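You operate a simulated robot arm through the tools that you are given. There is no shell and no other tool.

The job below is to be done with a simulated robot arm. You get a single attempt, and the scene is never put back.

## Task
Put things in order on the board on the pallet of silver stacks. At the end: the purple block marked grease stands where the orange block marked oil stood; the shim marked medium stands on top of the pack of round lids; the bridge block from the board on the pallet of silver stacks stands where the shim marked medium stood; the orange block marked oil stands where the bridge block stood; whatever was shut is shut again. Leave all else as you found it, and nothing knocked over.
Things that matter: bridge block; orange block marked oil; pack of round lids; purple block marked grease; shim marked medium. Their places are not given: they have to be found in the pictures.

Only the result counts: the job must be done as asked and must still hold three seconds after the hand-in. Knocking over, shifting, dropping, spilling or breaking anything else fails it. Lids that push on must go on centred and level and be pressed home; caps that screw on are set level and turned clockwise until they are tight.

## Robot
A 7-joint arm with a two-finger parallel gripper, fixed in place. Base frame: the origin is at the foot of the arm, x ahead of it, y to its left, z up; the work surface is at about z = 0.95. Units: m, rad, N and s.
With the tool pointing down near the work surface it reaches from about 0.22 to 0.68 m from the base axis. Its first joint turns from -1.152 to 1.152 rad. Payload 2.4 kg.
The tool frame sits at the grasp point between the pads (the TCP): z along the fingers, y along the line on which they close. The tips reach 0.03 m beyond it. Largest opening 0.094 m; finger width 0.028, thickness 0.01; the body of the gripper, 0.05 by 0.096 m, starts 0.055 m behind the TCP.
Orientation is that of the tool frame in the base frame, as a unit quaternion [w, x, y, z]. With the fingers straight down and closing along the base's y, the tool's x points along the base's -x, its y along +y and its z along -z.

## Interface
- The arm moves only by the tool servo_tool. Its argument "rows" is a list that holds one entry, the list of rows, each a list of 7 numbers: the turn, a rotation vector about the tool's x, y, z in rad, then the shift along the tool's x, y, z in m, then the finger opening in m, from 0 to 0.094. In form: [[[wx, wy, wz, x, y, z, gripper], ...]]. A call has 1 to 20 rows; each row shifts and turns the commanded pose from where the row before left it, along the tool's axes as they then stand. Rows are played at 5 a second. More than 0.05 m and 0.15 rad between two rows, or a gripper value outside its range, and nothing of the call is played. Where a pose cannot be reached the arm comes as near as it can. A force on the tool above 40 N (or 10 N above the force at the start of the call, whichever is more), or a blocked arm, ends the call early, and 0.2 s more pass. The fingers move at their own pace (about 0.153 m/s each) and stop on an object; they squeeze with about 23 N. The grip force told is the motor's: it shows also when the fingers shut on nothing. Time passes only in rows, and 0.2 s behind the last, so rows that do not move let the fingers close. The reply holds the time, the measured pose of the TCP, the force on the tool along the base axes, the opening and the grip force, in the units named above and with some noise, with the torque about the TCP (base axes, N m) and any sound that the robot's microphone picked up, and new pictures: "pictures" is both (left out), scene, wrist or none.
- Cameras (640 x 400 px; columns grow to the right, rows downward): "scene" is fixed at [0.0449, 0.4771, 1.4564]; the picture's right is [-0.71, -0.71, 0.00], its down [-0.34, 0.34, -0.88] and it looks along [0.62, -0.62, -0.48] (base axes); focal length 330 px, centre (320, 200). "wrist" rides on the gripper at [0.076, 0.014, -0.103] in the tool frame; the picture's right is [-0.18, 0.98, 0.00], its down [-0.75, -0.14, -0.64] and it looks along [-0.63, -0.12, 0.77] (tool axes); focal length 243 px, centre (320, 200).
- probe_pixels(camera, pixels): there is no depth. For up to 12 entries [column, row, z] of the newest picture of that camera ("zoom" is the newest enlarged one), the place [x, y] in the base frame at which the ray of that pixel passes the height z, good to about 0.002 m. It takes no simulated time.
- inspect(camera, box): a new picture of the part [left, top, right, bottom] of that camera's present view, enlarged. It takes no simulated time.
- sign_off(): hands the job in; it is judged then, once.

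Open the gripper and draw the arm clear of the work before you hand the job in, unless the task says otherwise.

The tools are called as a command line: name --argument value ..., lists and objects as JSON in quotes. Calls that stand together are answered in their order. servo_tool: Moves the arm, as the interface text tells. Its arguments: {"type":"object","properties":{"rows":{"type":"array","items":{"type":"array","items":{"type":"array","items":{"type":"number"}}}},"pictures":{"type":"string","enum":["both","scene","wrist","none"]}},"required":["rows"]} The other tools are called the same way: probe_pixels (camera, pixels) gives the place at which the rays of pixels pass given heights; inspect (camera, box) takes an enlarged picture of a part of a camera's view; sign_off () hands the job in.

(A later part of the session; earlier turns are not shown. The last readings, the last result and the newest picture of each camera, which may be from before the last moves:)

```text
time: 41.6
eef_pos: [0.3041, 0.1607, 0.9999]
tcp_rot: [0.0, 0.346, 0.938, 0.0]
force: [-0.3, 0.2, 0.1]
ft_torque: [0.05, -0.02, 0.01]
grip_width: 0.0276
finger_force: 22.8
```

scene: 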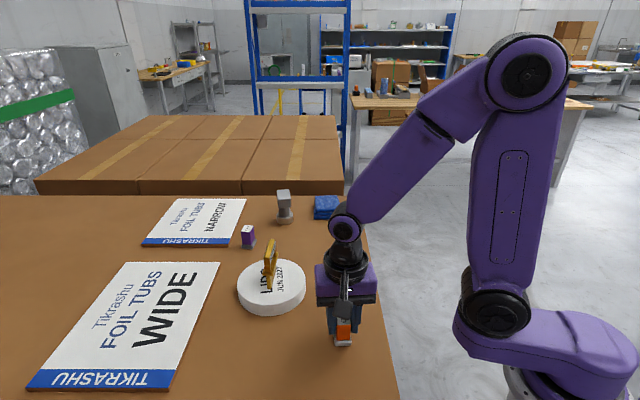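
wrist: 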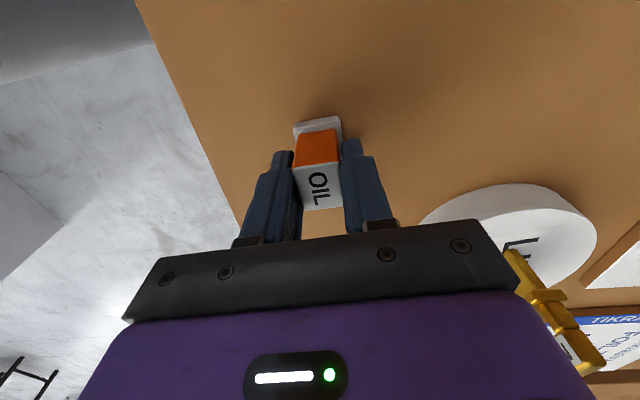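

The OIL block is held (27.6 mm, 23 N) with the TCP averaging (0.304,0.161,1.000). I lift it 7 cm and carry it to above the bridge's former place (0.529,-0.006).

servo_tool --rows '[[[0, 0, 0, 0, 0, -0.01, 0.0], [0, 0, 0, 0, 0, -0.03, 0.0], [0, 0, 0, 0, 0, -0.03, 0.0], [0, 0, 0, -0.0399, 0.0027, 0, 0.0], [0, 0, 0, -0.0399, 0.0027, 0, 0.0], [0, 0, 0, -0.0399, 0.0027, 0, 0.0], [0, 0, 0, -0.0399, 0.0027, 0, 0.0], [0, 0, 0, -0.0399, 0.0027, 0, 0.0], [0, 0, 0, -0.0399, 0.0028, 0, 0.0], [0, 0, 0, -0.04, 0.0028, 0, 0.0], [0, 0, 0, 0, 0, 0, 0.0]]]' --pictures "both"

inspect --camera "scene" --box '[260, 150, 380, 260]'

```text
time: 44.0
eef_pos: [0.5285, -0.0082, 1.0691]
tcp_rot: [0.0, 0.347, 0.938, 0.001]
force: [0.4, -0.7, -0.6]
ft_torque: [0.0, -0.01, 0.04]
grip_width: 0.0276
finger_force: 23.0
```

scene: 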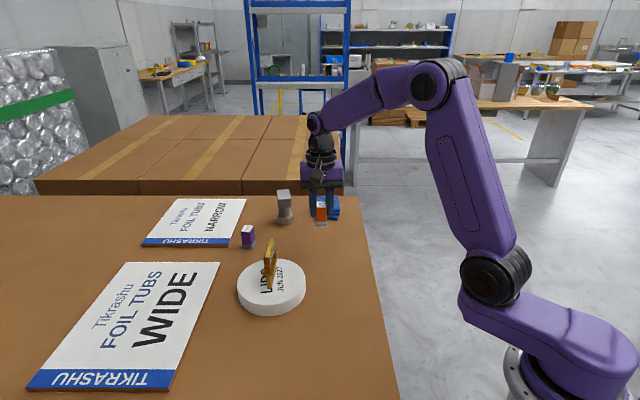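
wrist: 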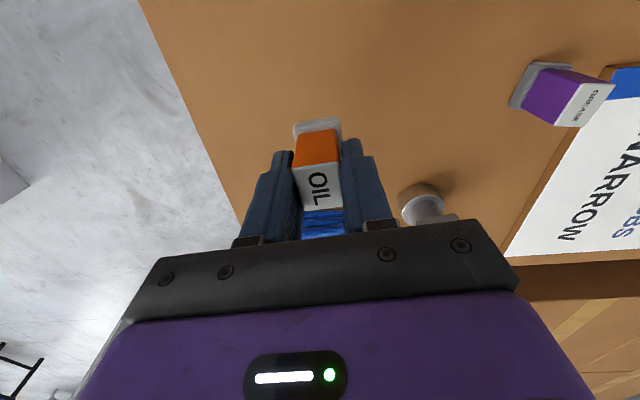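

```text
3.64 times, centred on (320, 205) of scene
```

zoom: 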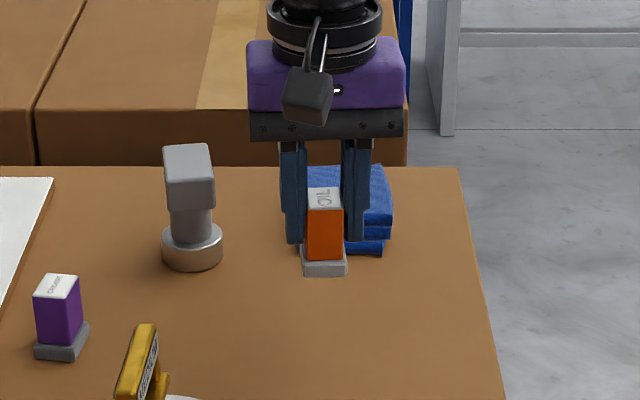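

The OIL block hangs level above the bridge's former place. I lower it 6.4 cm, then in 1 mm steps.

servo_tool --rows '[[[0, 0, 0, 0, 0, 0.03, 0.0], [0, 0, 0, 0, 0, 0.025, 0.0], [0, 0, 0, 0, 0, 0.009, 0.0], [0, 0, 0, 0, 0, 0.002, 0.0], [0, 0, 0, 0, 0, 0.001, 0.0], [0, 0, 0, 0, 0, 0, 0.0]]]' --pictures "both"

inspect --camera "scene" --box '[260, 150, 380, 260]'

```text
time: 45.4
eef_pos: [0.5276, -0.0064, 1.0028]
tcp_rot: [0.0, 0.347, 0.938, -0.001]
force: [0.6, -0.2, -0.2]
ft_torque: [0.02, 0.02, -0.01]
grip_width: 0.0275
finger_force: 23.1
```

scene: 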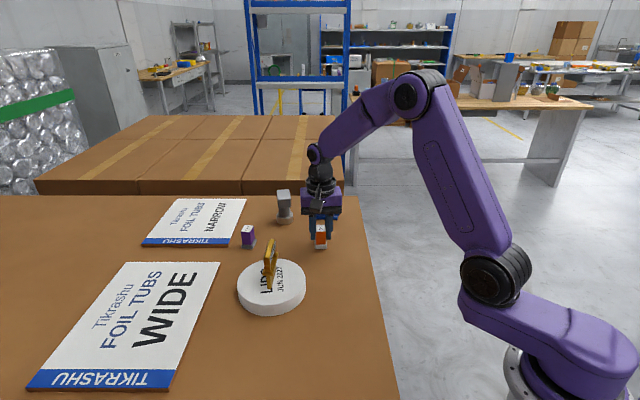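
wrist: 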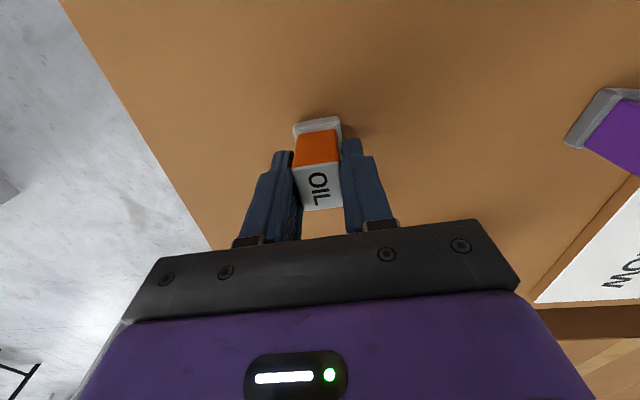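

```text
3.64 times, centred on (320, 205) of scene
```

zoom: 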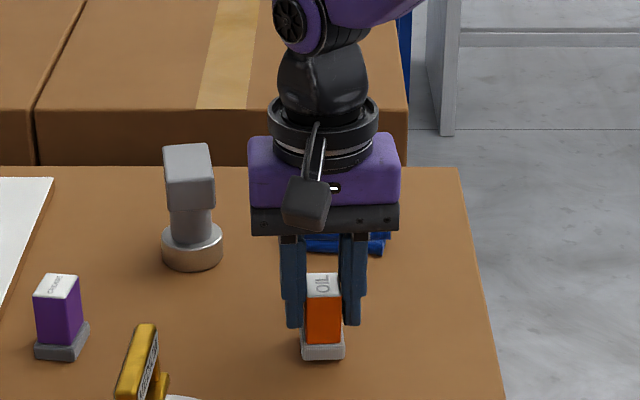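

No contact yet at z=1.003. I step down 1 mm at a time.

servo_tool --rows '[[[0, 0, 0, 0, 0, 0.001, 0.0], [0, 0, 0, 0, 0, 0.001, 0.0], [0, 0, 0, 0, 0, 0, 0.0]]]' --pictures "none"

```text
time: 46.2
eef_pos: [0.5291, -0.0077, 1.0017]
tcp_rot: [0.0, 0.347, 0.938, 0.0]
force: [0.1, 0.0, -0.2]
ft_torque: [-0.06, -0.01, 0.03]
grip_width: 0.0276
finger_force: 22.3
```

servo_tool --rows '[[[0, 0, 0, 0, 0, 0.001, 0.0], [0, 0, 0, 0, 0, 0.001, 0.0], [0, 0, 0, 0, 0, 0, 0.0]]]' --pictures "none"

```text
time: 47.0
eef_pos: [0.5294, -0.0072, 0.9998]
tcp_rot: [0.002, 0.347, 0.938, 0.001]
force: [-1.9, 1.2, 22.2]
ft_torque: [0.09, 0.2, 0.02]
grip_width: 0.0276
finger_force: 22.7
```

Contact at z≈1.000 (+22 N). I back off 1 mm and read again.

servo_tool --rows '[[[0, 0, 0, 0, 0, -0.001, 0.0], [0, 0, 0, 0, 0, 0, 0.0], [0, 0, 0, 0, 0, 0, 0.0]]]' --pictures "none"

```text
time: 47.8
eef_pos: [0.5296, -0.0081, 0.9994]
tcp_rot: [0.001, 0.347, 0.938, 0.001]
force: [6.4, 2.3, 11.1]
ft_torque: [0.02, -0.19, 0.04]
grip_width: 0.0277
finger_force: 22.9
```

servo_tool --rows '[[[0, 0, 0, 0, 0, -0.0008, 0.0], [0, 0, 0, 0, 0, 0, 0.0], [0, 0, 0, 0, 0, 0, 0.0]]]' --pictures "none"

```text
time: 48.6
eef_pos: [0.5276, -0.0091, 0.9996]
tcp_rot: [0.0, 0.347, 0.938, -0.001]
force: [0.2, 1.6, 5.7]
ft_torque: [0.01, 0.01, -0.03]
grip_width: 0.0275
finger_force: 23.0
```

The force is 5.7 N. Averaged readings put the block about 2–3 mm too far in -y, so I raise 3 mm, shift (-0.001,+0.0025), and set down again.

servo_tool --rows '[[[0, 0, 0, 0, 0, -0.003, 0.0], [0, 0, 0, 0.0024, 0.0012, 0, 0.0], [0, 0, 0, 0, 0, 0.0015, 0.0], [0, 0, 0, 0, 0, 0, 0.0]]]' --pictures "none"

servo_tool --rows '[[[0, 0, 0, 0, 0, 0.0008, 0.0], [0, 0, 0, 0, 0, 0, 0.0]]]' --pictures "none"

```text
time: 49.6
eef_pos: [0.5266, -0.0051, 1.0006]
tcp_rot: [0.001, 0.347, 0.938, 0.0]
force: [0.4, 0.7, -0.7]
ft_torque: [0.01, -0.02, 0.01]
grip_width: 0.0277
finger_force: 23.0
```

```text
time: 50.2
eef_pos: [0.5277, -0.0047, 1.0009]
tcp_rot: [0.0, 0.347, 0.938, 0.001]
force: [-0.4, 0.5, -0.9]
ft_torque: [-0.02, -0.05, -0.02]
grip_width: 0.0276
finger_force: 22.6
```

Now centred at about (0.527,-0.005), just above the board. I step down 0.6 mm more.

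servo_tool --rows '[[[0, 0, 0, 0, 0, 0.0006, 0.0], [0, 0, 0, 0, 0, 0, 0.0]]]' --pictures "none"

```text
time: 50.8
eef_pos: [0.5272, -0.0056, 1.0008]
tcp_rot: [0.0, 0.347, 0.938, 0.0]
force: [0.2, -1.4, -0.8]
ft_torque: [-0.02, -0.04, 0.04]
grip_width: 0.0275
finger_force: 22.9
```

servo_tool --rows '[[[0, 0, 0, 0, 0, 0.0006, 0.0], [0, 0, 0, 0, 0, 0, 0.0]]]' --pictures "none"

```text
time: 51.4
eef_pos: [0.5267, -0.0046, 0.9988]
tcp_rot: [0.0, 0.347, 0.938, 0.0]
force: [1.0, -1.1, -0.2]
ft_torque: [-0.03, 0.01, 0.01]
grip_width: 0.0277
finger_force: 22.8
```

Still no clear contact; one more 0.7 mm step.

servo_tool --rows '[[[0, 0, 0, 0, 0, 0.0007, 0.0], [0, 0, 0, 0, 0, 0, 0.0]]]' --pictures "none"

```text
time: 52.0
eef_pos: [0.5272, -0.0057, 0.9997]
tcp_rot: [0.0, 0.347, 0.938, 0.0]
force: [-0.6, -0.1, -0.4]
ft_torque: [0.02, 0.02, 0.0]
grip_width: 0.0275
finger_force: 22.9
```

servo_tool --rows '[[[0, 0, 0, 0, 0, 0.0007, 0.0], [0, 0, 0, 0, 0, 0, 0.0]]]' --pictures "scene"

inspect --camera "scene" --box '[280, 190, 360, 260]'

```text
time: 52.6
eef_pos: [0.5264, -0.0061, 0.9985]
tcp_rot: [0.001, 0.347, 0.938, 0.001]
force: [-1.8, 0.6, 8.9]
ft_torque: [0.0, 0.17, 0.02]
grip_width: 0.0277
finger_force: 22.3
```

scene: 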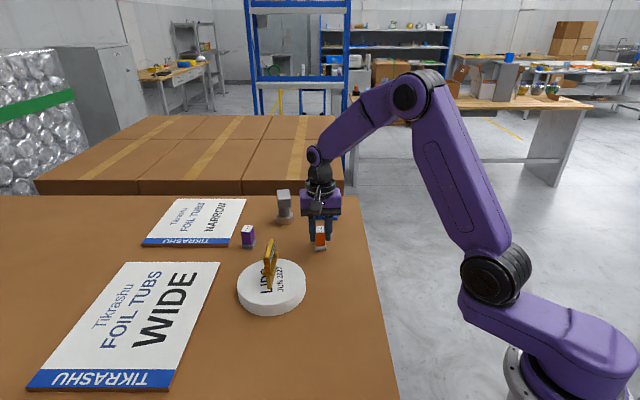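

```text
5.71 times, centred on (320, 225) of scene
```

zoom: 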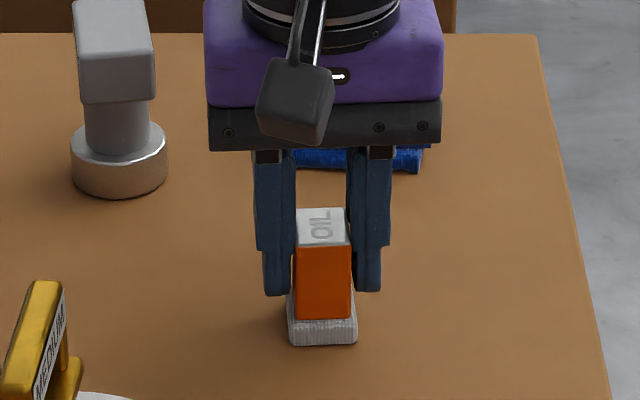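

Contact is light (about 9 N). I back off 0.5 mm and open the fingers gently.

servo_tool --rows '[[[0, 0, 0, 0, 0, -0.0006, 0.0], [0, 0, 0, 0, 0, 0, 0.0], [0, 0, 0, 0, 0, 0, 0.03], [0, 0, 0, 0, 0, 0, 0.034], [0, 0, 0, 0, 0, 0, 0.045], [0, 0, 0, 0, 0, 0, 0.07], [0, 0, 0, 0, 0, 0, 0.094]]]' --pictures "both"

inspect --camera "scene" --box '[280, 190, 360, 260]'

inspect --camera "wrist" --box '[220, 80, 420, 240]'

```text
time: 54.2
eef_pos: [0.5264, -0.0049, 0.9985]
tcp_rot: [0.001, 0.347, 0.938, 0.0]
force: [-0.1, -0.3, -1.4]
ft_torque: [0.0, -0.01, 0.02]
grip_width: 0.0943
finger_force: 0.0
```

scene: 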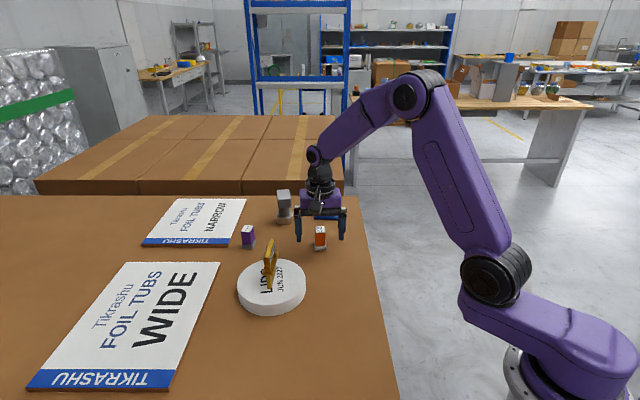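
wrist: 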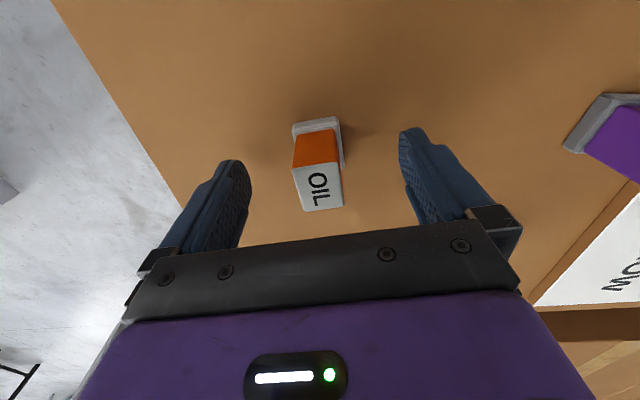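

```text
5.71 times, centred on (320, 225) of scene
```

zoom: 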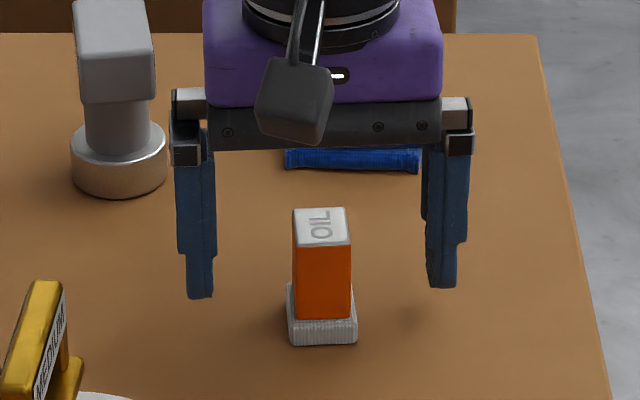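

```text
2.50 times, centred on (320, 160) of wrist
```

zoom: 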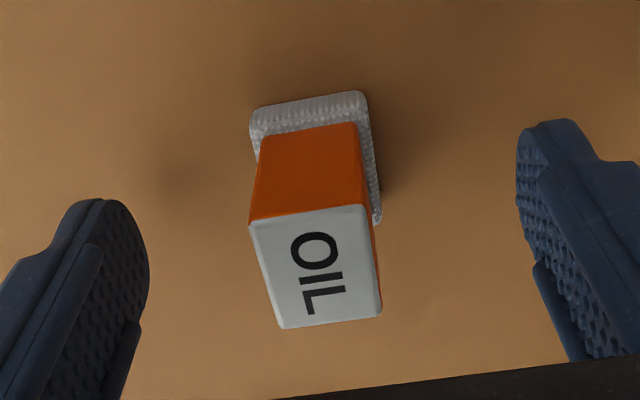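

The OIL block stands at the bridge's former place with fingers clear. I rise 11 cm, yaw 9° and tilt 8° outward again for reach, and move to hover near the GREASE block.

servo_tool --rows '[[[0, 0, 0, 0, 0, -0.03, 0.094], [0, 0, 0, 0, 0, -0.04, 0.094], [0, 0, 0, 0, 0, -0.04, 0.094], [0, 0, 0.078, 0, 0, 0, 0.094], [0, 0, 0.077, 0, 0, 0, 0.094], [0, -0.07, 0, 0, 0, 0, 0.094], [0, -0.07, 0, 0, 0, 0, 0.094], [0, 0, 0, 0.0031, 0.043, 0.003, 0.094], [0, 0, 0, 0.0031, 0.043, 0.003, 0.094], [0, 0, 0, 0.0031, 0.043, 0.003, 0.094], [0, 0, 0, 0.0031, 0.043, 0.003, 0.094], [0, 0, 0, 0, 0, 0, 0.094]]]' --pictures "both"

inspect --camera "wrist" --box '[240, 20, 400, 160]'

```text
time: 56.8
eef_pos: [0.6514, 0.1159, 1.0946]
tcp_rot: [0.063, 0.418, 0.906, -0.029]
force: [-0.3, -0.3, 0.3]
ft_torque: [-0.02, 0.01, -0.02]
grip_width: 0.0939
finger_force: 0.1
```

scene: 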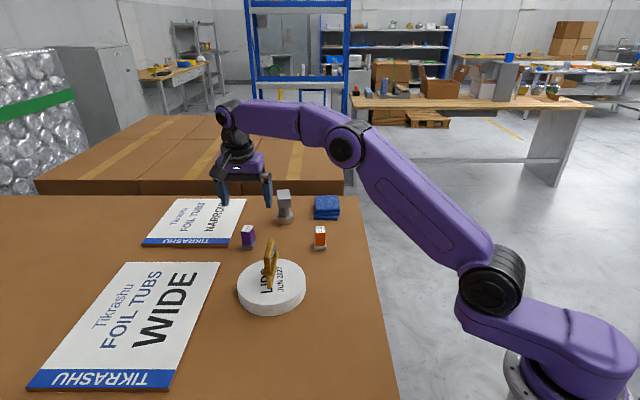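
wrist: 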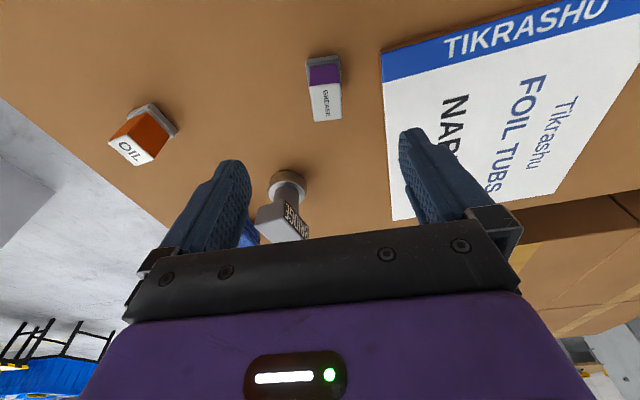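

```text
2.86 times, centred on (320, 90) of wrist
```

zoom: 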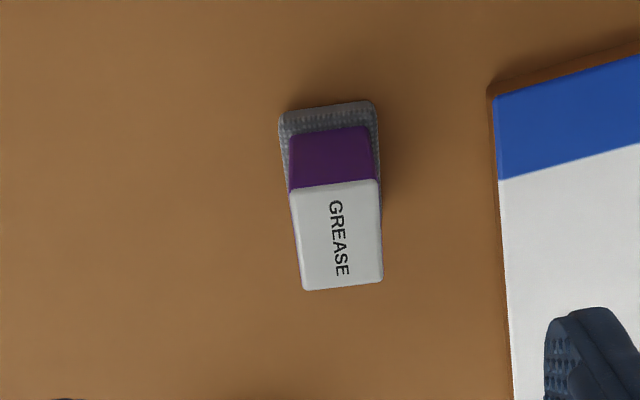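

GREASE's top is at (326,102) in the wrist picture, and the NARROW card's edge is about 3.5 cm beside it, so I will descend with a narrower opening. I probe its corners.

probe_pixels --camera "zoom" --pixels '[[289, 190, 0.997], [378, 178, 0.997], [383, 282, 0.997], [303, 290, 0.997], [279, 118, 0.95], [374, 101, 0.95], [490, 92, 0.95], [494, 97, 0.958], [510, 370, 0.958], [289, 190, 1.003], [378, 178, 1.003], [383, 282, 1.003]]'

```text
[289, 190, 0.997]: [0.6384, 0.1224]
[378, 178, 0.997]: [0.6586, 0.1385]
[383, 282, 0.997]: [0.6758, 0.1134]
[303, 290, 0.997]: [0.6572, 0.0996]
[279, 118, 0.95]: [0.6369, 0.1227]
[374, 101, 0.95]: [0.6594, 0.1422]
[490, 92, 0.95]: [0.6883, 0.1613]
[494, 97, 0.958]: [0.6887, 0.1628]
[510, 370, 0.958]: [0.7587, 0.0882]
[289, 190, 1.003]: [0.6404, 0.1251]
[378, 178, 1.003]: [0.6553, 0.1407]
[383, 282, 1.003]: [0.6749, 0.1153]
```

GREASE is centred at (0.658,0.1185) with its long axis about -52.5°. I turn 3.4° about the vertical, narrow to 0.055, and lower to z≈1.045 over it.

servo_tool --rows '[[[0.0084, 0, 0.0594, 0, 0, 0, 0.07], [0, 0, 0, 0.0026, 0.0034, 0.0249, 0.055], [0, 0, 0, 0.0025, 0.0034, 0.0249, 0.055], [0, 0, 0, 0, 0, 0, 0.055]]]' --pictures "both"

inspect --camera "wrist" --box '[220, 50, 420, 210]'

inspect --camera "scene" --box '[205, 180, 295, 260]'

```text
time: 57.8
eef_pos: [0.6579, 0.1181, 1.0445]
tcp_rot: [0.063, 0.444, 0.893, -0.03]
force: [0.4, 0.8, -0.1]
ft_torque: [-0.02, -0.05, 0.0]
grip_width: 0.0552
finger_force: 0.0
```

scene: 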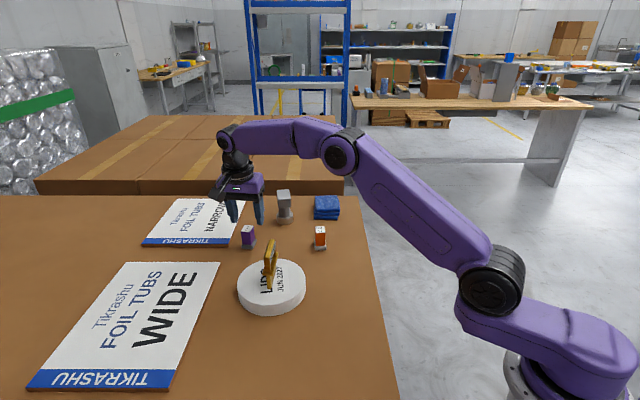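
wrist: 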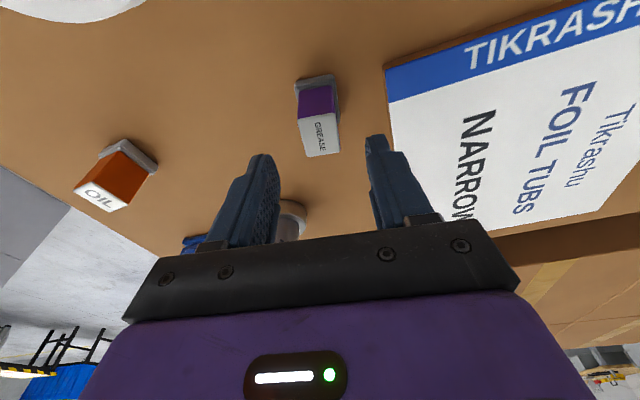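

```text
2.50 times, centred on (320, 130) of wrist
```

zoom: 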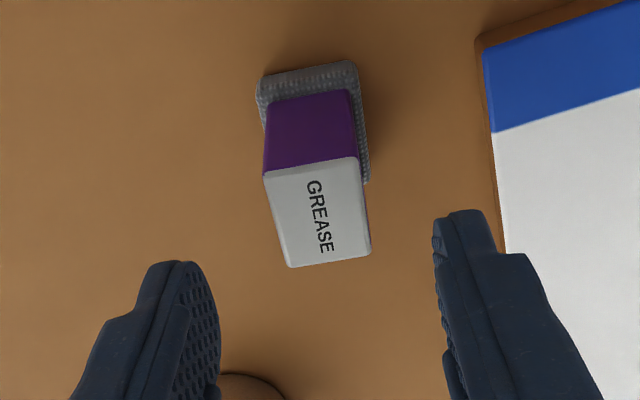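

```text
5.00 times, centred on (250, 220) of scene
```

zoom: 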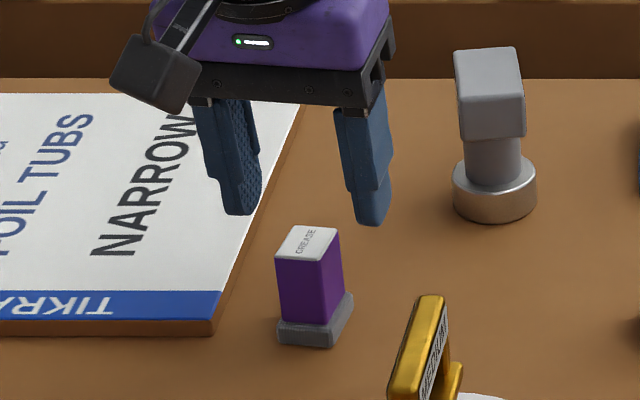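

GREASE's top at (320,135) matches the expected spot within about 1 mm, and the orientation matches. I lower straight to z≈0.999 with the fingers at 0.055.

servo_tool --rows '[[[0, 0, 0, 0.0021, 0.0005, 0.015, 0.055], [0, 0, 0, 0.0021, 0.0005, 0.015, 0.055], [0, 0, 0, 0.0021, 0, 0.015, 0.055], [0, 0, 0, 0, 0, 0, 0.044]]]' --pictures "both"

inspect --camera "wrist" --box '[220, 80, 420, 240]'

inspect --camera "scene" --box '[205, 180, 295, 260]'

```text
time: 58.8
eef_pos: [0.6581, 0.1198, 1.0012]
tcp_rot: [0.062, 0.444, 0.893, -0.031]
force: [-0.1, -0.3, 0.2]
ft_torque: [-0.02, 0.01, -0.02]
grip_width: 0.0439
finger_force: 0.1
```

scene: 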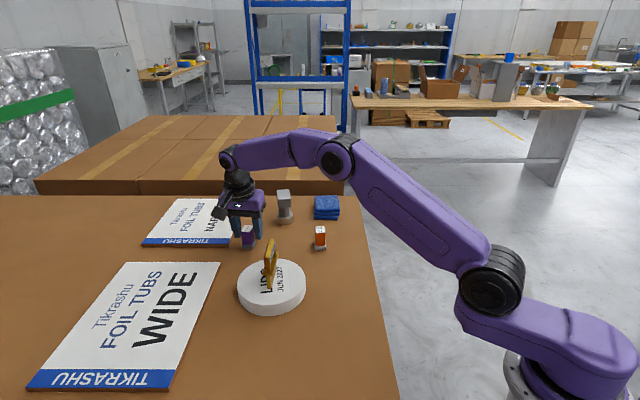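
wrist: 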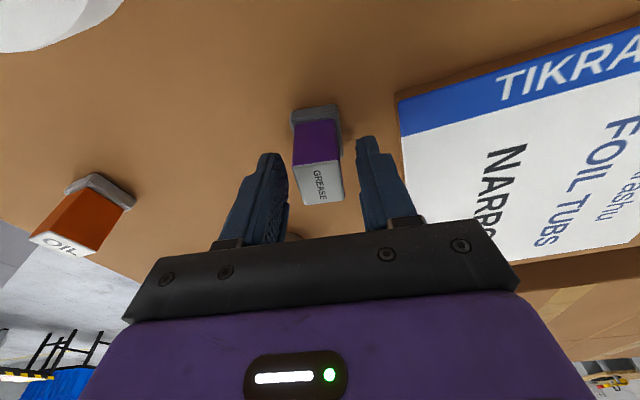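

```text
2.50 times, centred on (320, 160) of wrist
```

zoom: 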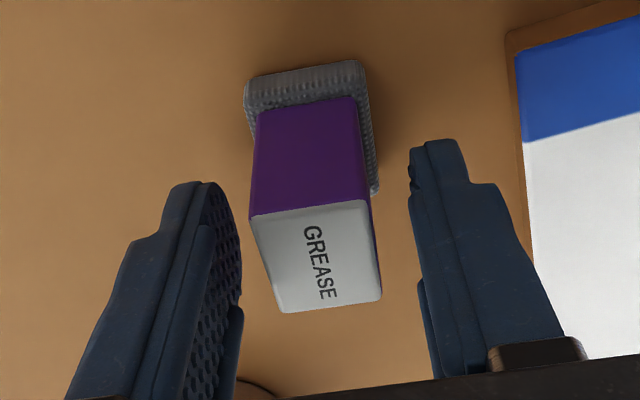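

```text
5.00 times, centred on (250, 220) of scene
```

zoom: 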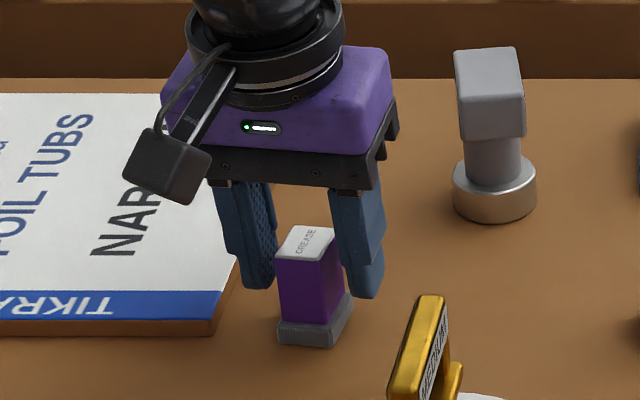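

GREASE is centred (319.6,183) between the fingers. I close on it.

servo_tool --rows '[[[0, 0, 0, 0, 0, 0, 0.036], [0, 0, 0, 0, 0, 0, 0.03], [0, 0, 0, 0, 0, 0, 0.024], [0, 0, 0, 0, 0, 0, 0.0], [0, 0, 0, 0, 0, 0, 0.0]]]' --pictures "both"

inspect --camera "wrist" --box '[220, 80, 420, 240]'

```text
time: 60.0
eef_pos: [0.6593, 0.1179, 1.0018]
tcp_rot: [0.062, 0.444, 0.893, -0.031]
force: [0.0, -0.2, 0.5]
ft_torque: [0.0, 0.02, -0.01]
grip_width: 0.0277
finger_force: 23.5
```

scene: 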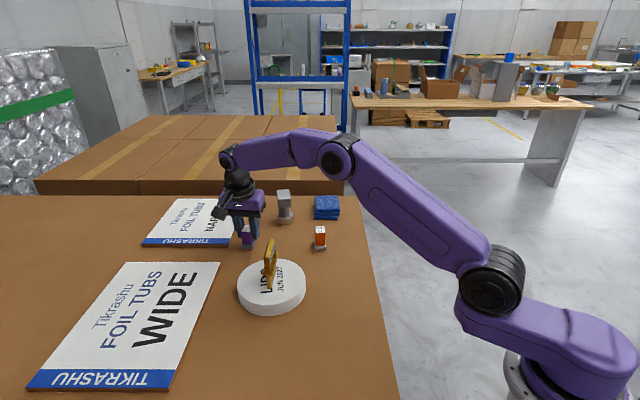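
wrist: 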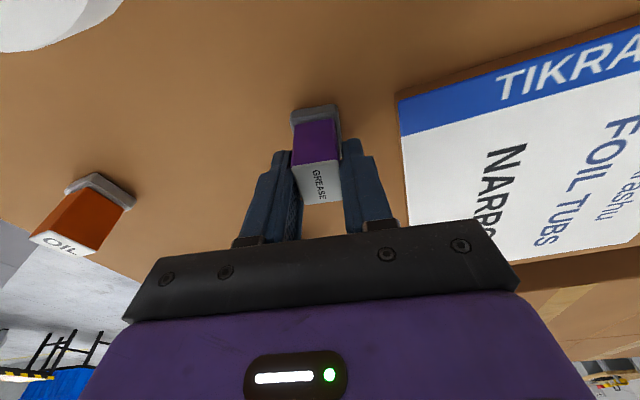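

```text
2.50 times, centred on (320, 160) of wrist
```

zoom: 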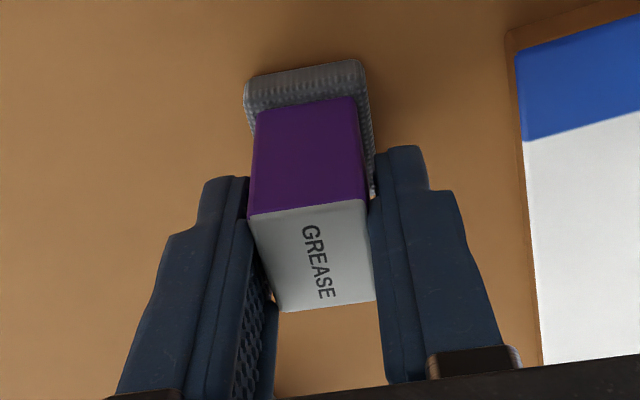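

GREASE is held (27.7 mm, same as OIL). I lift it 4 cm, draw back while rising to z≈1.15 clear of the shim, then bring it over OIL's former place (0.305,0.160).

servo_tool --rows '[[[0, 0, 0, -0.0014, 0, -0.0099, 0.0], [0, 0, 0, -0.0042, 0, -0.0297, 0.0], [0, 0, 0, 0.0113, -0.0292, -0.0238, 0.0], [0, 0, 0, 0.0113, -0.0292, -0.0238, 0.0], [0, 0, 0, 0.0113, -0.0292, -0.0238, 0.0], [0, 0, 0, 0.0113, -0.0292, -0.0238, 0.0], [0, 0, 0, 0.0113, -0.0291, -0.0239, 0.0], [0, 0, 0, 0.0359, -0.0223, 0.005, 0.0], [0, 0, 0, 0.0359, -0.0223, 0.005, 0.0], [0, 0, 0, 0.0359, -0.0223, 0.005, 0.0], [0, 0, 0, 0.036, -0.0223, 0.005, 0.0], [0, 0, 0, 0.036, -0.0222, 0.0052, 0.0], [0, 0, 0, 0, 0, 0, 0.0]]]' --pictures "both"

inspect --camera "scene" --box '[290, 220, 400, 340]'

inspect --camera "scene" --box '[215, 180, 345, 320]'

```text
time: 62.8
eef_pos: [0.3035, 0.1574, 1.1004]
tcp_rot: [0.063, 0.445, 0.893, -0.031]
force: [0.8, -0.3, -0.2]
ft_torque: [-0.06, 0.02, 0.02]
grip_width: 0.0273
finger_force: 23.0
```

scene: 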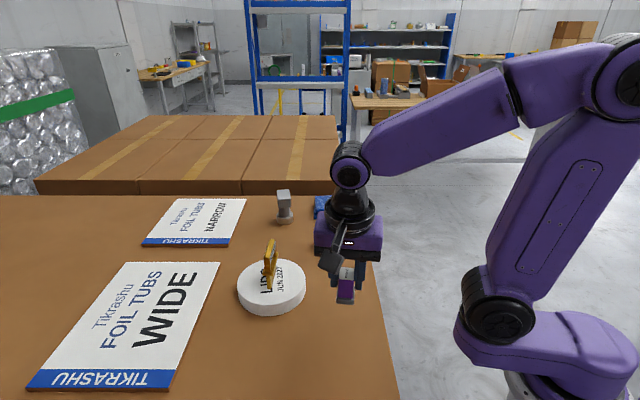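
wrist: 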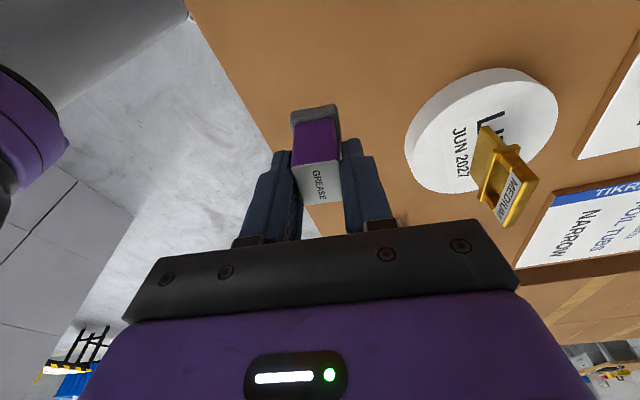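

```text
3.33 times, centred on (345, 280) of scene
```

zoom: 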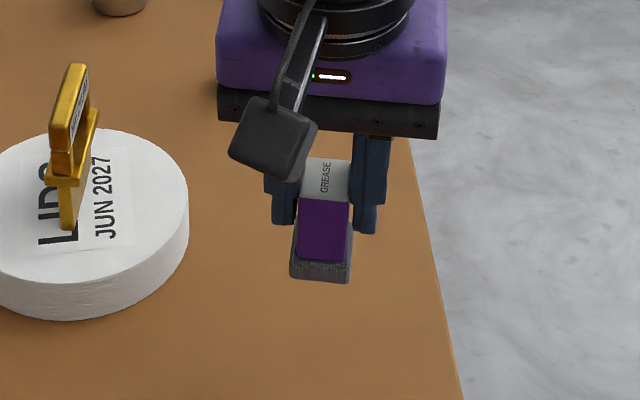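

```text
2.86 times, centred on (280, 250) of scene
```

zoom: 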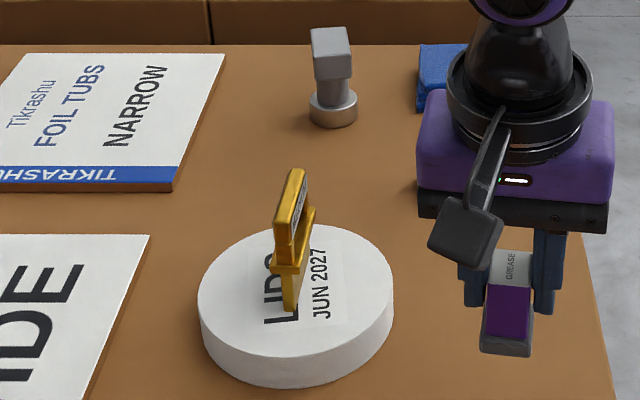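

GREASE hangs level. I turn it 12° to the yaw OIL had, correct 2–3 mm in position, and lower to about 1 cm above the board.

servo_tool --rows '[[[-0.0147, 0, -0.104, 0, 0, 0, 0.0], [-0.0146, 0, -0.104, 0, 0, 0, 0.0], [0, 0, 0, 0.0044, 0.001, 0.0297, 0.0], [0, 0, 0, 0.0044, 0.001, 0.0297, 0.0], [0, 0, 0, 0.0043, 0.0009, 0.0297, 0.0], [0, 0, 0, 0, 0, 0, 0.0]]]' --pictures "both"

inspect --camera "scene" --box '[290, 250, 400, 370]'

servo_tool --rows '[[[0, 0, 0, 0, 0, 0, 0.0]]]' --pictures "none"

servo_tool --rows '[[[0, 0, 0, 0, 0, 0, 0.0]]]' --pictures "none"

```text
time: 64.2
eef_pos: [0.306, 0.1629, 1.011]
tcp_rot: [0.065, 0.349, 0.934, -0.025]
force: [-0.1, 0.1, 0.6]
ft_torque: [-0.05, 0.0, 0.02]
grip_width: 0.0276
finger_force: 22.9
```

scene: 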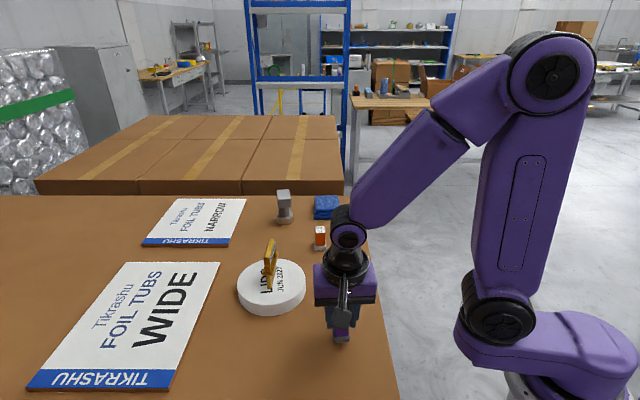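
wrist: 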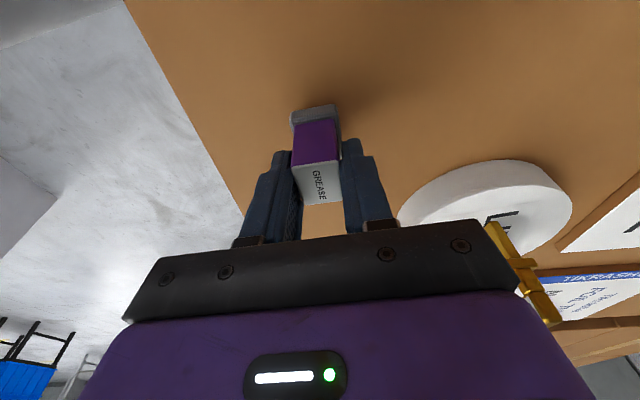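

```text
3.33 times, centred on (345, 310) of scene
```

zoom: 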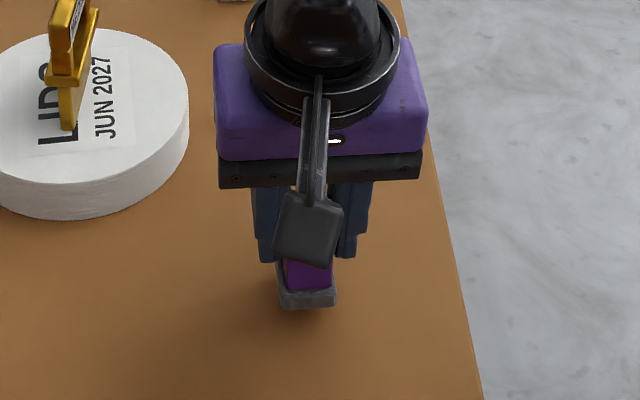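

```text
time: 64.6
eef_pos: [0.3065, 0.1629, 1.0106]
tcp_rot: [0.065, 0.348, 0.935, -0.024]
force: [-0.6, 0.6, -0.6]
ft_torque: [-0.01, 0.0, 0.03]
grip_width: 0.0278
finger_force: 22.7
```

```text
time: 65.0
eef_pos: [0.3069, 0.1624, 1.0103]
tcp_rot: [0.065, 0.349, 0.935, -0.024]
force: [-0.4, 0.0, -0.6]
ft_torque: [-0.03, 0.0, 0.0]
grip_width: 0.0277
finger_force: 23.4
```

Averaged TCP is (0.3065,0.1627), so I shift by (-0.0015,-0.0025) and lower 7 mm, checking the force.

servo_tool --rows '[[[0, 0, 0, -0.0005, -0.0029, 0, 0.0], [0, 0, 0, 0.0006, 0, 0.004, 0.0], [0, 0, 0, 0.0004, 0, 0.003, 0.0], [0, 0, 0, 0, 0, 0, 0.0]]]' --pictures "none"

servo_tool --rows '[[[0, 0, 0, 0.0001, 0, 0.001, 0.0], [0, 0, 0, 0, 0, 0, 0.0]]]' --pictures "none"

```text
time: 66.0
eef_pos: [0.3052, 0.1591, 1.0037]
tcp_rot: [0.065, 0.348, 0.935, -0.024]
force: [-0.6, -0.7, -0.4]
ft_torque: [0.0, 0.0, -0.01]
grip_width: 0.0277
finger_force: 22.6
```

```text
time: 66.6
eef_pos: [0.3055, 0.1603, 1.0015]
tcp_rot: [0.065, 0.349, 0.935, -0.024]
force: [0.1, -0.8, -1.2]
ft_torque: [0.04, -0.01, 0.01]
grip_width: 0.0276
finger_force: 23.0
```

The TCP is at (0.3055,0.160) and there is no contact yet; I step down 0.7 mm at a time.

servo_tool --rows '[[[0, 0, 0, 0.0001, 0, 0.0007, 0.0], [0, 0, 0, 0, 0, 0, 0.0]]]' --pictures "none"

servo_tool --rows '[[[0, 0, 0, 0.0001, 0, 0.0007, 0.0], [0, 0, 0, 0, 0, 0, 0.0]]]' --pictures "none"

```text
time: 67.2
eef_pos: [0.3039, 0.1597, 1.0022]
tcp_rot: [0.065, 0.348, 0.935, -0.025]
force: [0.1, -0.9, 0.2]
ft_torque: [0.03, 0.0, 0.02]
grip_width: 0.0276
finger_force: 23.0
```

```text
time: 67.8
eef_pos: [0.3053, 0.1601, 1.001]
tcp_rot: [0.066, 0.348, 0.935, -0.023]
force: [-1.5, -0.6, 15.5]
ft_torque: [-0.05, 0.17, -0.03]
grip_width: 0.0276
finger_force: 22.9
```

Contact (+15 N) at (0.305,0.160). I back off 0.8 mm and read.

servo_tool --rows '[[[0, 0, 0, -0.0001, 0, -0.0008, 0.0], [0, 0, 0, 0, 0, 0, 0.0], [0, 0, 0, 0, 0, 0, 0.0]]]' --pictures "none"

```text
time: 68.6
eef_pos: [0.304, 0.1598, 1.0025]
tcp_rot: [0.066, 0.348, 0.935, -0.024]
force: [0.6, 1.5, 1.0]
ft_torque: [0.0, -0.04, -0.01]
grip_width: 0.0274
finger_force: 22.9
```

The load is now about 1 N, so the block just rests on the board. I open the fingers gently.

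servo_tool --rows '[[[0, 0, 0, 0, 0, 0, 0.03], [0, 0, 0, 0, 0, 0, 0.034], [0, 0, 0, 0, 0, 0, 0.045], [0, 0, 0, 0, 0, 0, 0.07], [0, 0, 0, 0, 0, 0, 0.09], [0, 0, 0, 0, 0, 0, 0.094]]]' --pictures "both"

inspect --camera "wrist" --box '[220, 80, 420, 240]'

inspect --camera "scene" --box '[290, 250, 400, 370]'

```text
time: 70.0
eef_pos: [0.3054, 0.1595, 1.0012]
tcp_rot: [0.066, 0.348, 0.935, -0.024]
force: [-0.5, 0.3, 0.3]
ft_torque: [-0.02, -0.03, -0.04]
grip_width: 0.094
finger_force: 0.0
```

scene: 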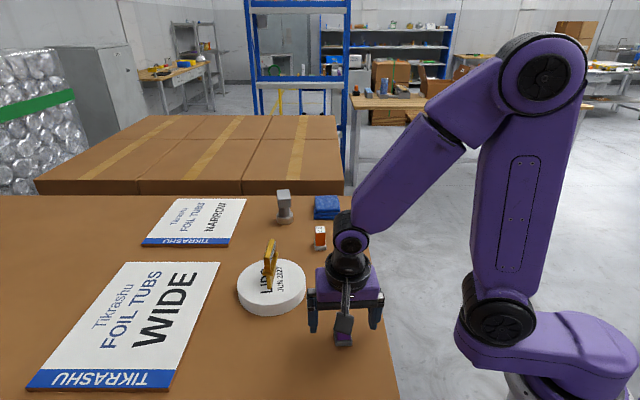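
wrist: 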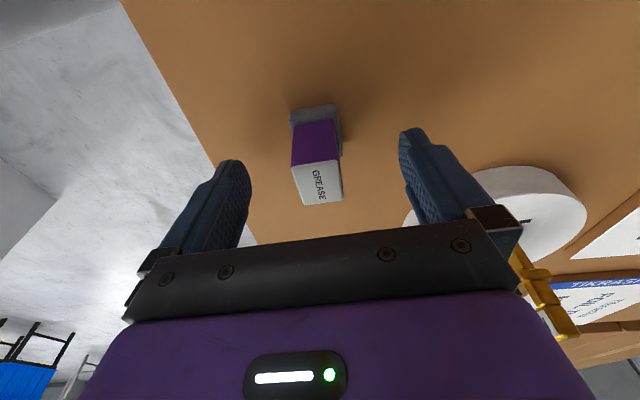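

```text
2.50 times, centred on (320, 160) of wrist
```

zoom: 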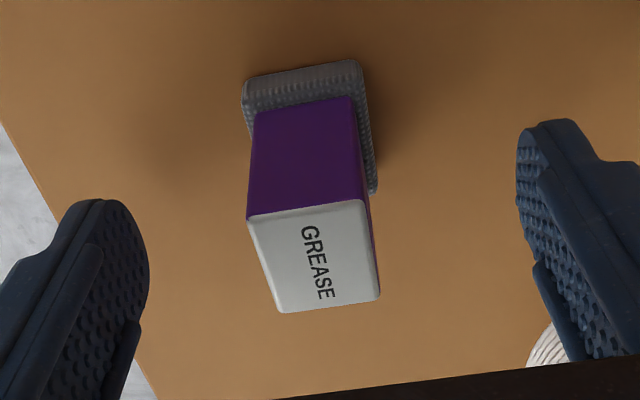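

```text
3.33 times, centred on (345, 310) of scene
```

zoom: 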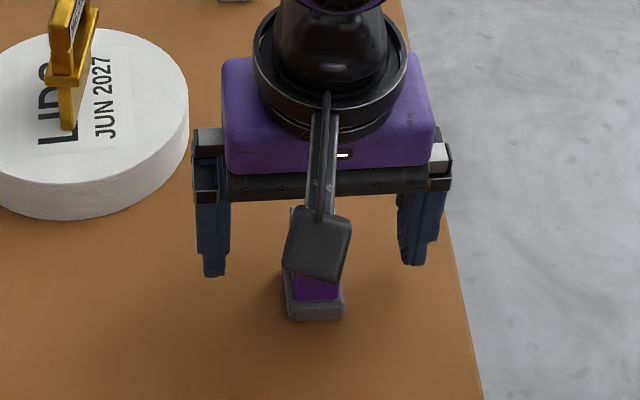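

GREASE stands upright at OIL's former place with the fingers clear. I rise straight up 16 cm, take out the tilt, and look over everything.

servo_tool --rows '[[[0, 0, 0, -0.0056, 0, -0.0396, 0.094], [0, 0, 0, -0.0056, 0, -0.0396, 0.094], [0, 0, 0, -0.0056, 0, -0.0396, 0.094], [0, 0, 0, -0.0056, 0, -0.0396, 0.094], [0, 0.07, 0, 0, 0, 0, 0.094], [0, 0.07, 0, 0, 0, 0, 0.094], [0, 0, 0, 0, 0, -0.04, 0.094], [0, 0, 0, 0, 0, -0.04, 0.094], [0, 0, 0, 0, 0, 0, 0.094]]]' --pictures "both"

inspect --camera "scene" --box '[220, 180, 360, 275]'

inspect --camera "scene" --box '[220, 230, 400, 362]'

```text
time: 72.0
eef_pos: [0.3036, 0.1603, 1.2428]
tcp_rot: [0.0, 0.348, 0.937, -0.001]
force: [0.5, 0.1, -0.4]
ft_torque: [0.04, 0.02, -0.01]
grip_width: 0.0941
finger_force: 0.0
```

scene: 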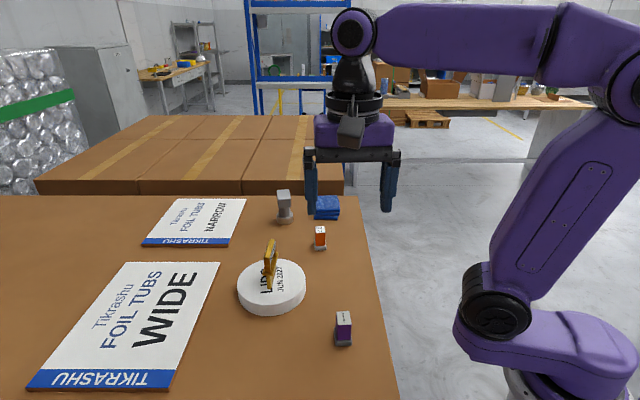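
wrist: 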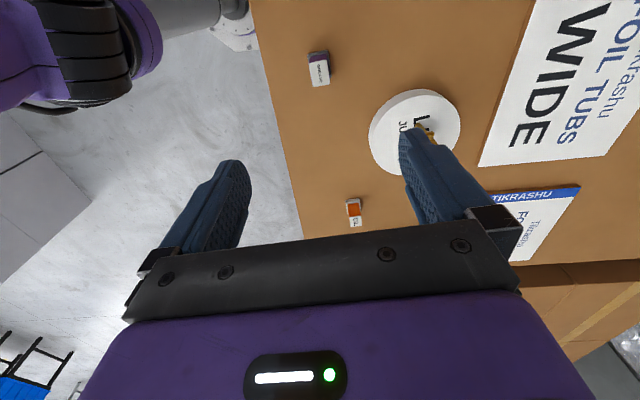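

```text
4.21 times, centred on (290, 228) of scene
```

zoom: 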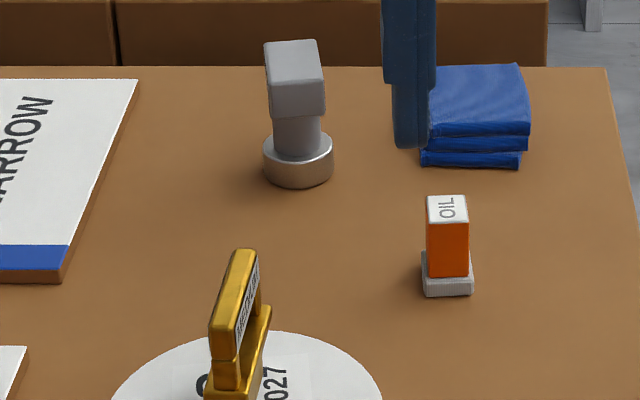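

```text
3.03 times, centred on (310, 296) of scene
```

zoom: 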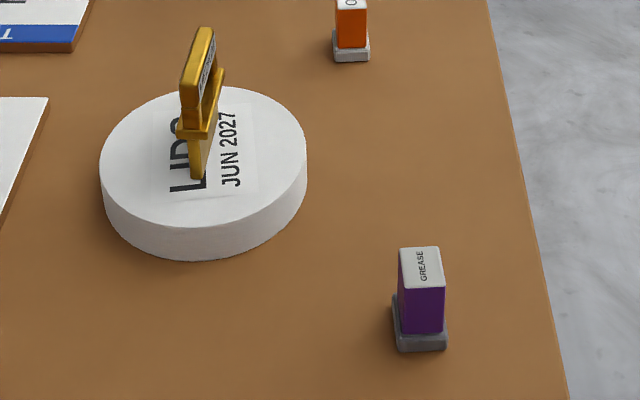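

GREASE's foot corners at (336.7,345.8) and (351.6,344.8) match OIL's original ones (335.3,346.2) and (351,344.5). OIL's spot looks a few mm uncertain, so I move over it at height to measure it properly.

servo_tool --rows '[[[0, 0, 0, -0.0412, 0.0024, 0.0155, 0.094], [0, 0, 0, -0.0412, 0.0024, 0.0155, 0.094], [0, 0, 0, -0.0412, 0.0024, 0.0155, 0.094], [0, 0, 0, -0.0412, 0.0024, 0.0155, 0.094], [0, 0, 0, -0.0411, 0.0024, 0.0154, 0.094], [0, 0, 0, -0.0411, 0.0024, 0.0154, 0.094], [0, 0, 0, 0, 0, 0, 0.094]]]' --pictures "both"

inspect --camera "scene" --box '[290, 215, 350, 255]'

inspect --camera "wrist" --box '[270, 70, 410, 170]'

```text
time: 73.6
eef_pos: [0.5047, 0.0077, 1.1461]
tcp_rot: [0.0, 0.349, 0.937, 0.0]
force: [-0.6, 0.1, -0.2]
ft_torque: [0.02, -0.04, 0.0]
grip_width: 0.0939
finger_force: 0.1
```

scene: 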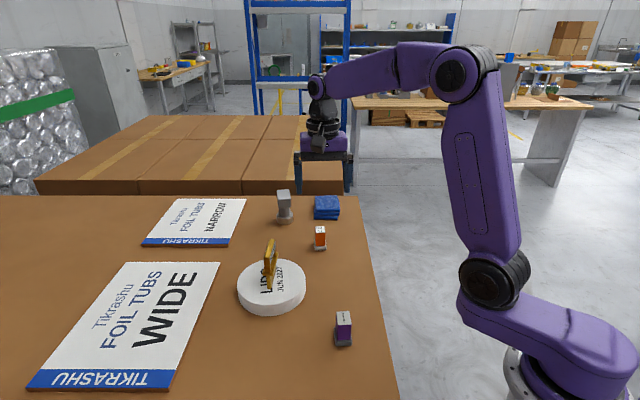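
wrist: 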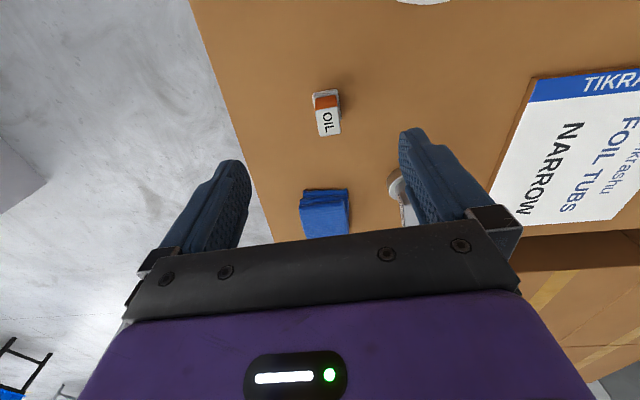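

```text
10.00 times, centred on (320, 235) of scene
```

zoom: 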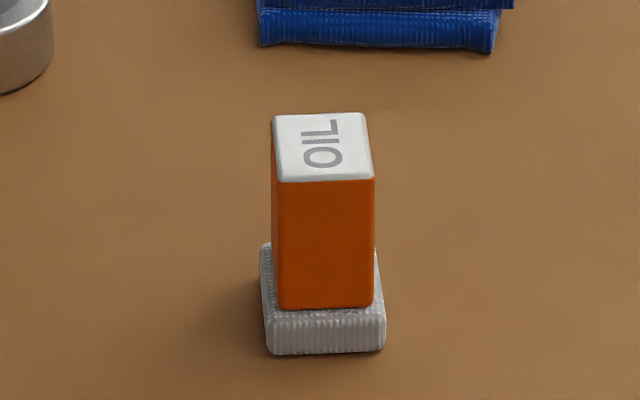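

```text
4.00 times, centred on (340, 120) of wrist
```

zoom: 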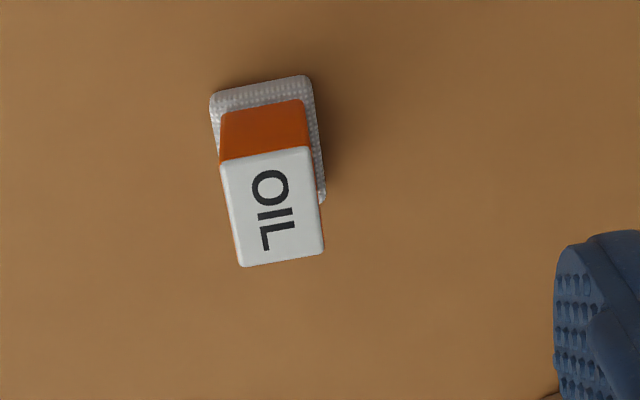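

I probe OIL's foot corners (211,99), (308,78), (326,202) at board level and its top corners at z=0.996.

probe_pixels --camera "zoom" --pixels '[[211, 99, 0.95], [308, 78, 0.95], [326, 202, 0.95], [220, 165, 0.996], [310, 147, 0.996], [325, 252, 0.996], [241, 267, 0.996]]'

probe_pixels --camera "scene" --pixels '[[314.7, 250.4, 0.95], [326.4, 250.2, 0.95], [320.5, 250.3, 0.95], [319.75, 250.5, 0.95], [336.7, 345.8, 0.95], [351.6, 344.8, 0.95]]'

```text
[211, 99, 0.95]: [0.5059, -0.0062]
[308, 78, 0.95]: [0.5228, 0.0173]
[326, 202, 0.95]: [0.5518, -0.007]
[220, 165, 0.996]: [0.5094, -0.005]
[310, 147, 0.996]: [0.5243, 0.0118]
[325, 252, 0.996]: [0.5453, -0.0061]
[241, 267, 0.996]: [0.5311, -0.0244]
```

```text
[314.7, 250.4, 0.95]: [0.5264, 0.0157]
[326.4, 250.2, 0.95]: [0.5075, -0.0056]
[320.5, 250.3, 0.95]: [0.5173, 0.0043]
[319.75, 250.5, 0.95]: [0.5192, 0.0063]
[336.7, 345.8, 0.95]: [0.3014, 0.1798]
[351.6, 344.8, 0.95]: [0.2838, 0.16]
```

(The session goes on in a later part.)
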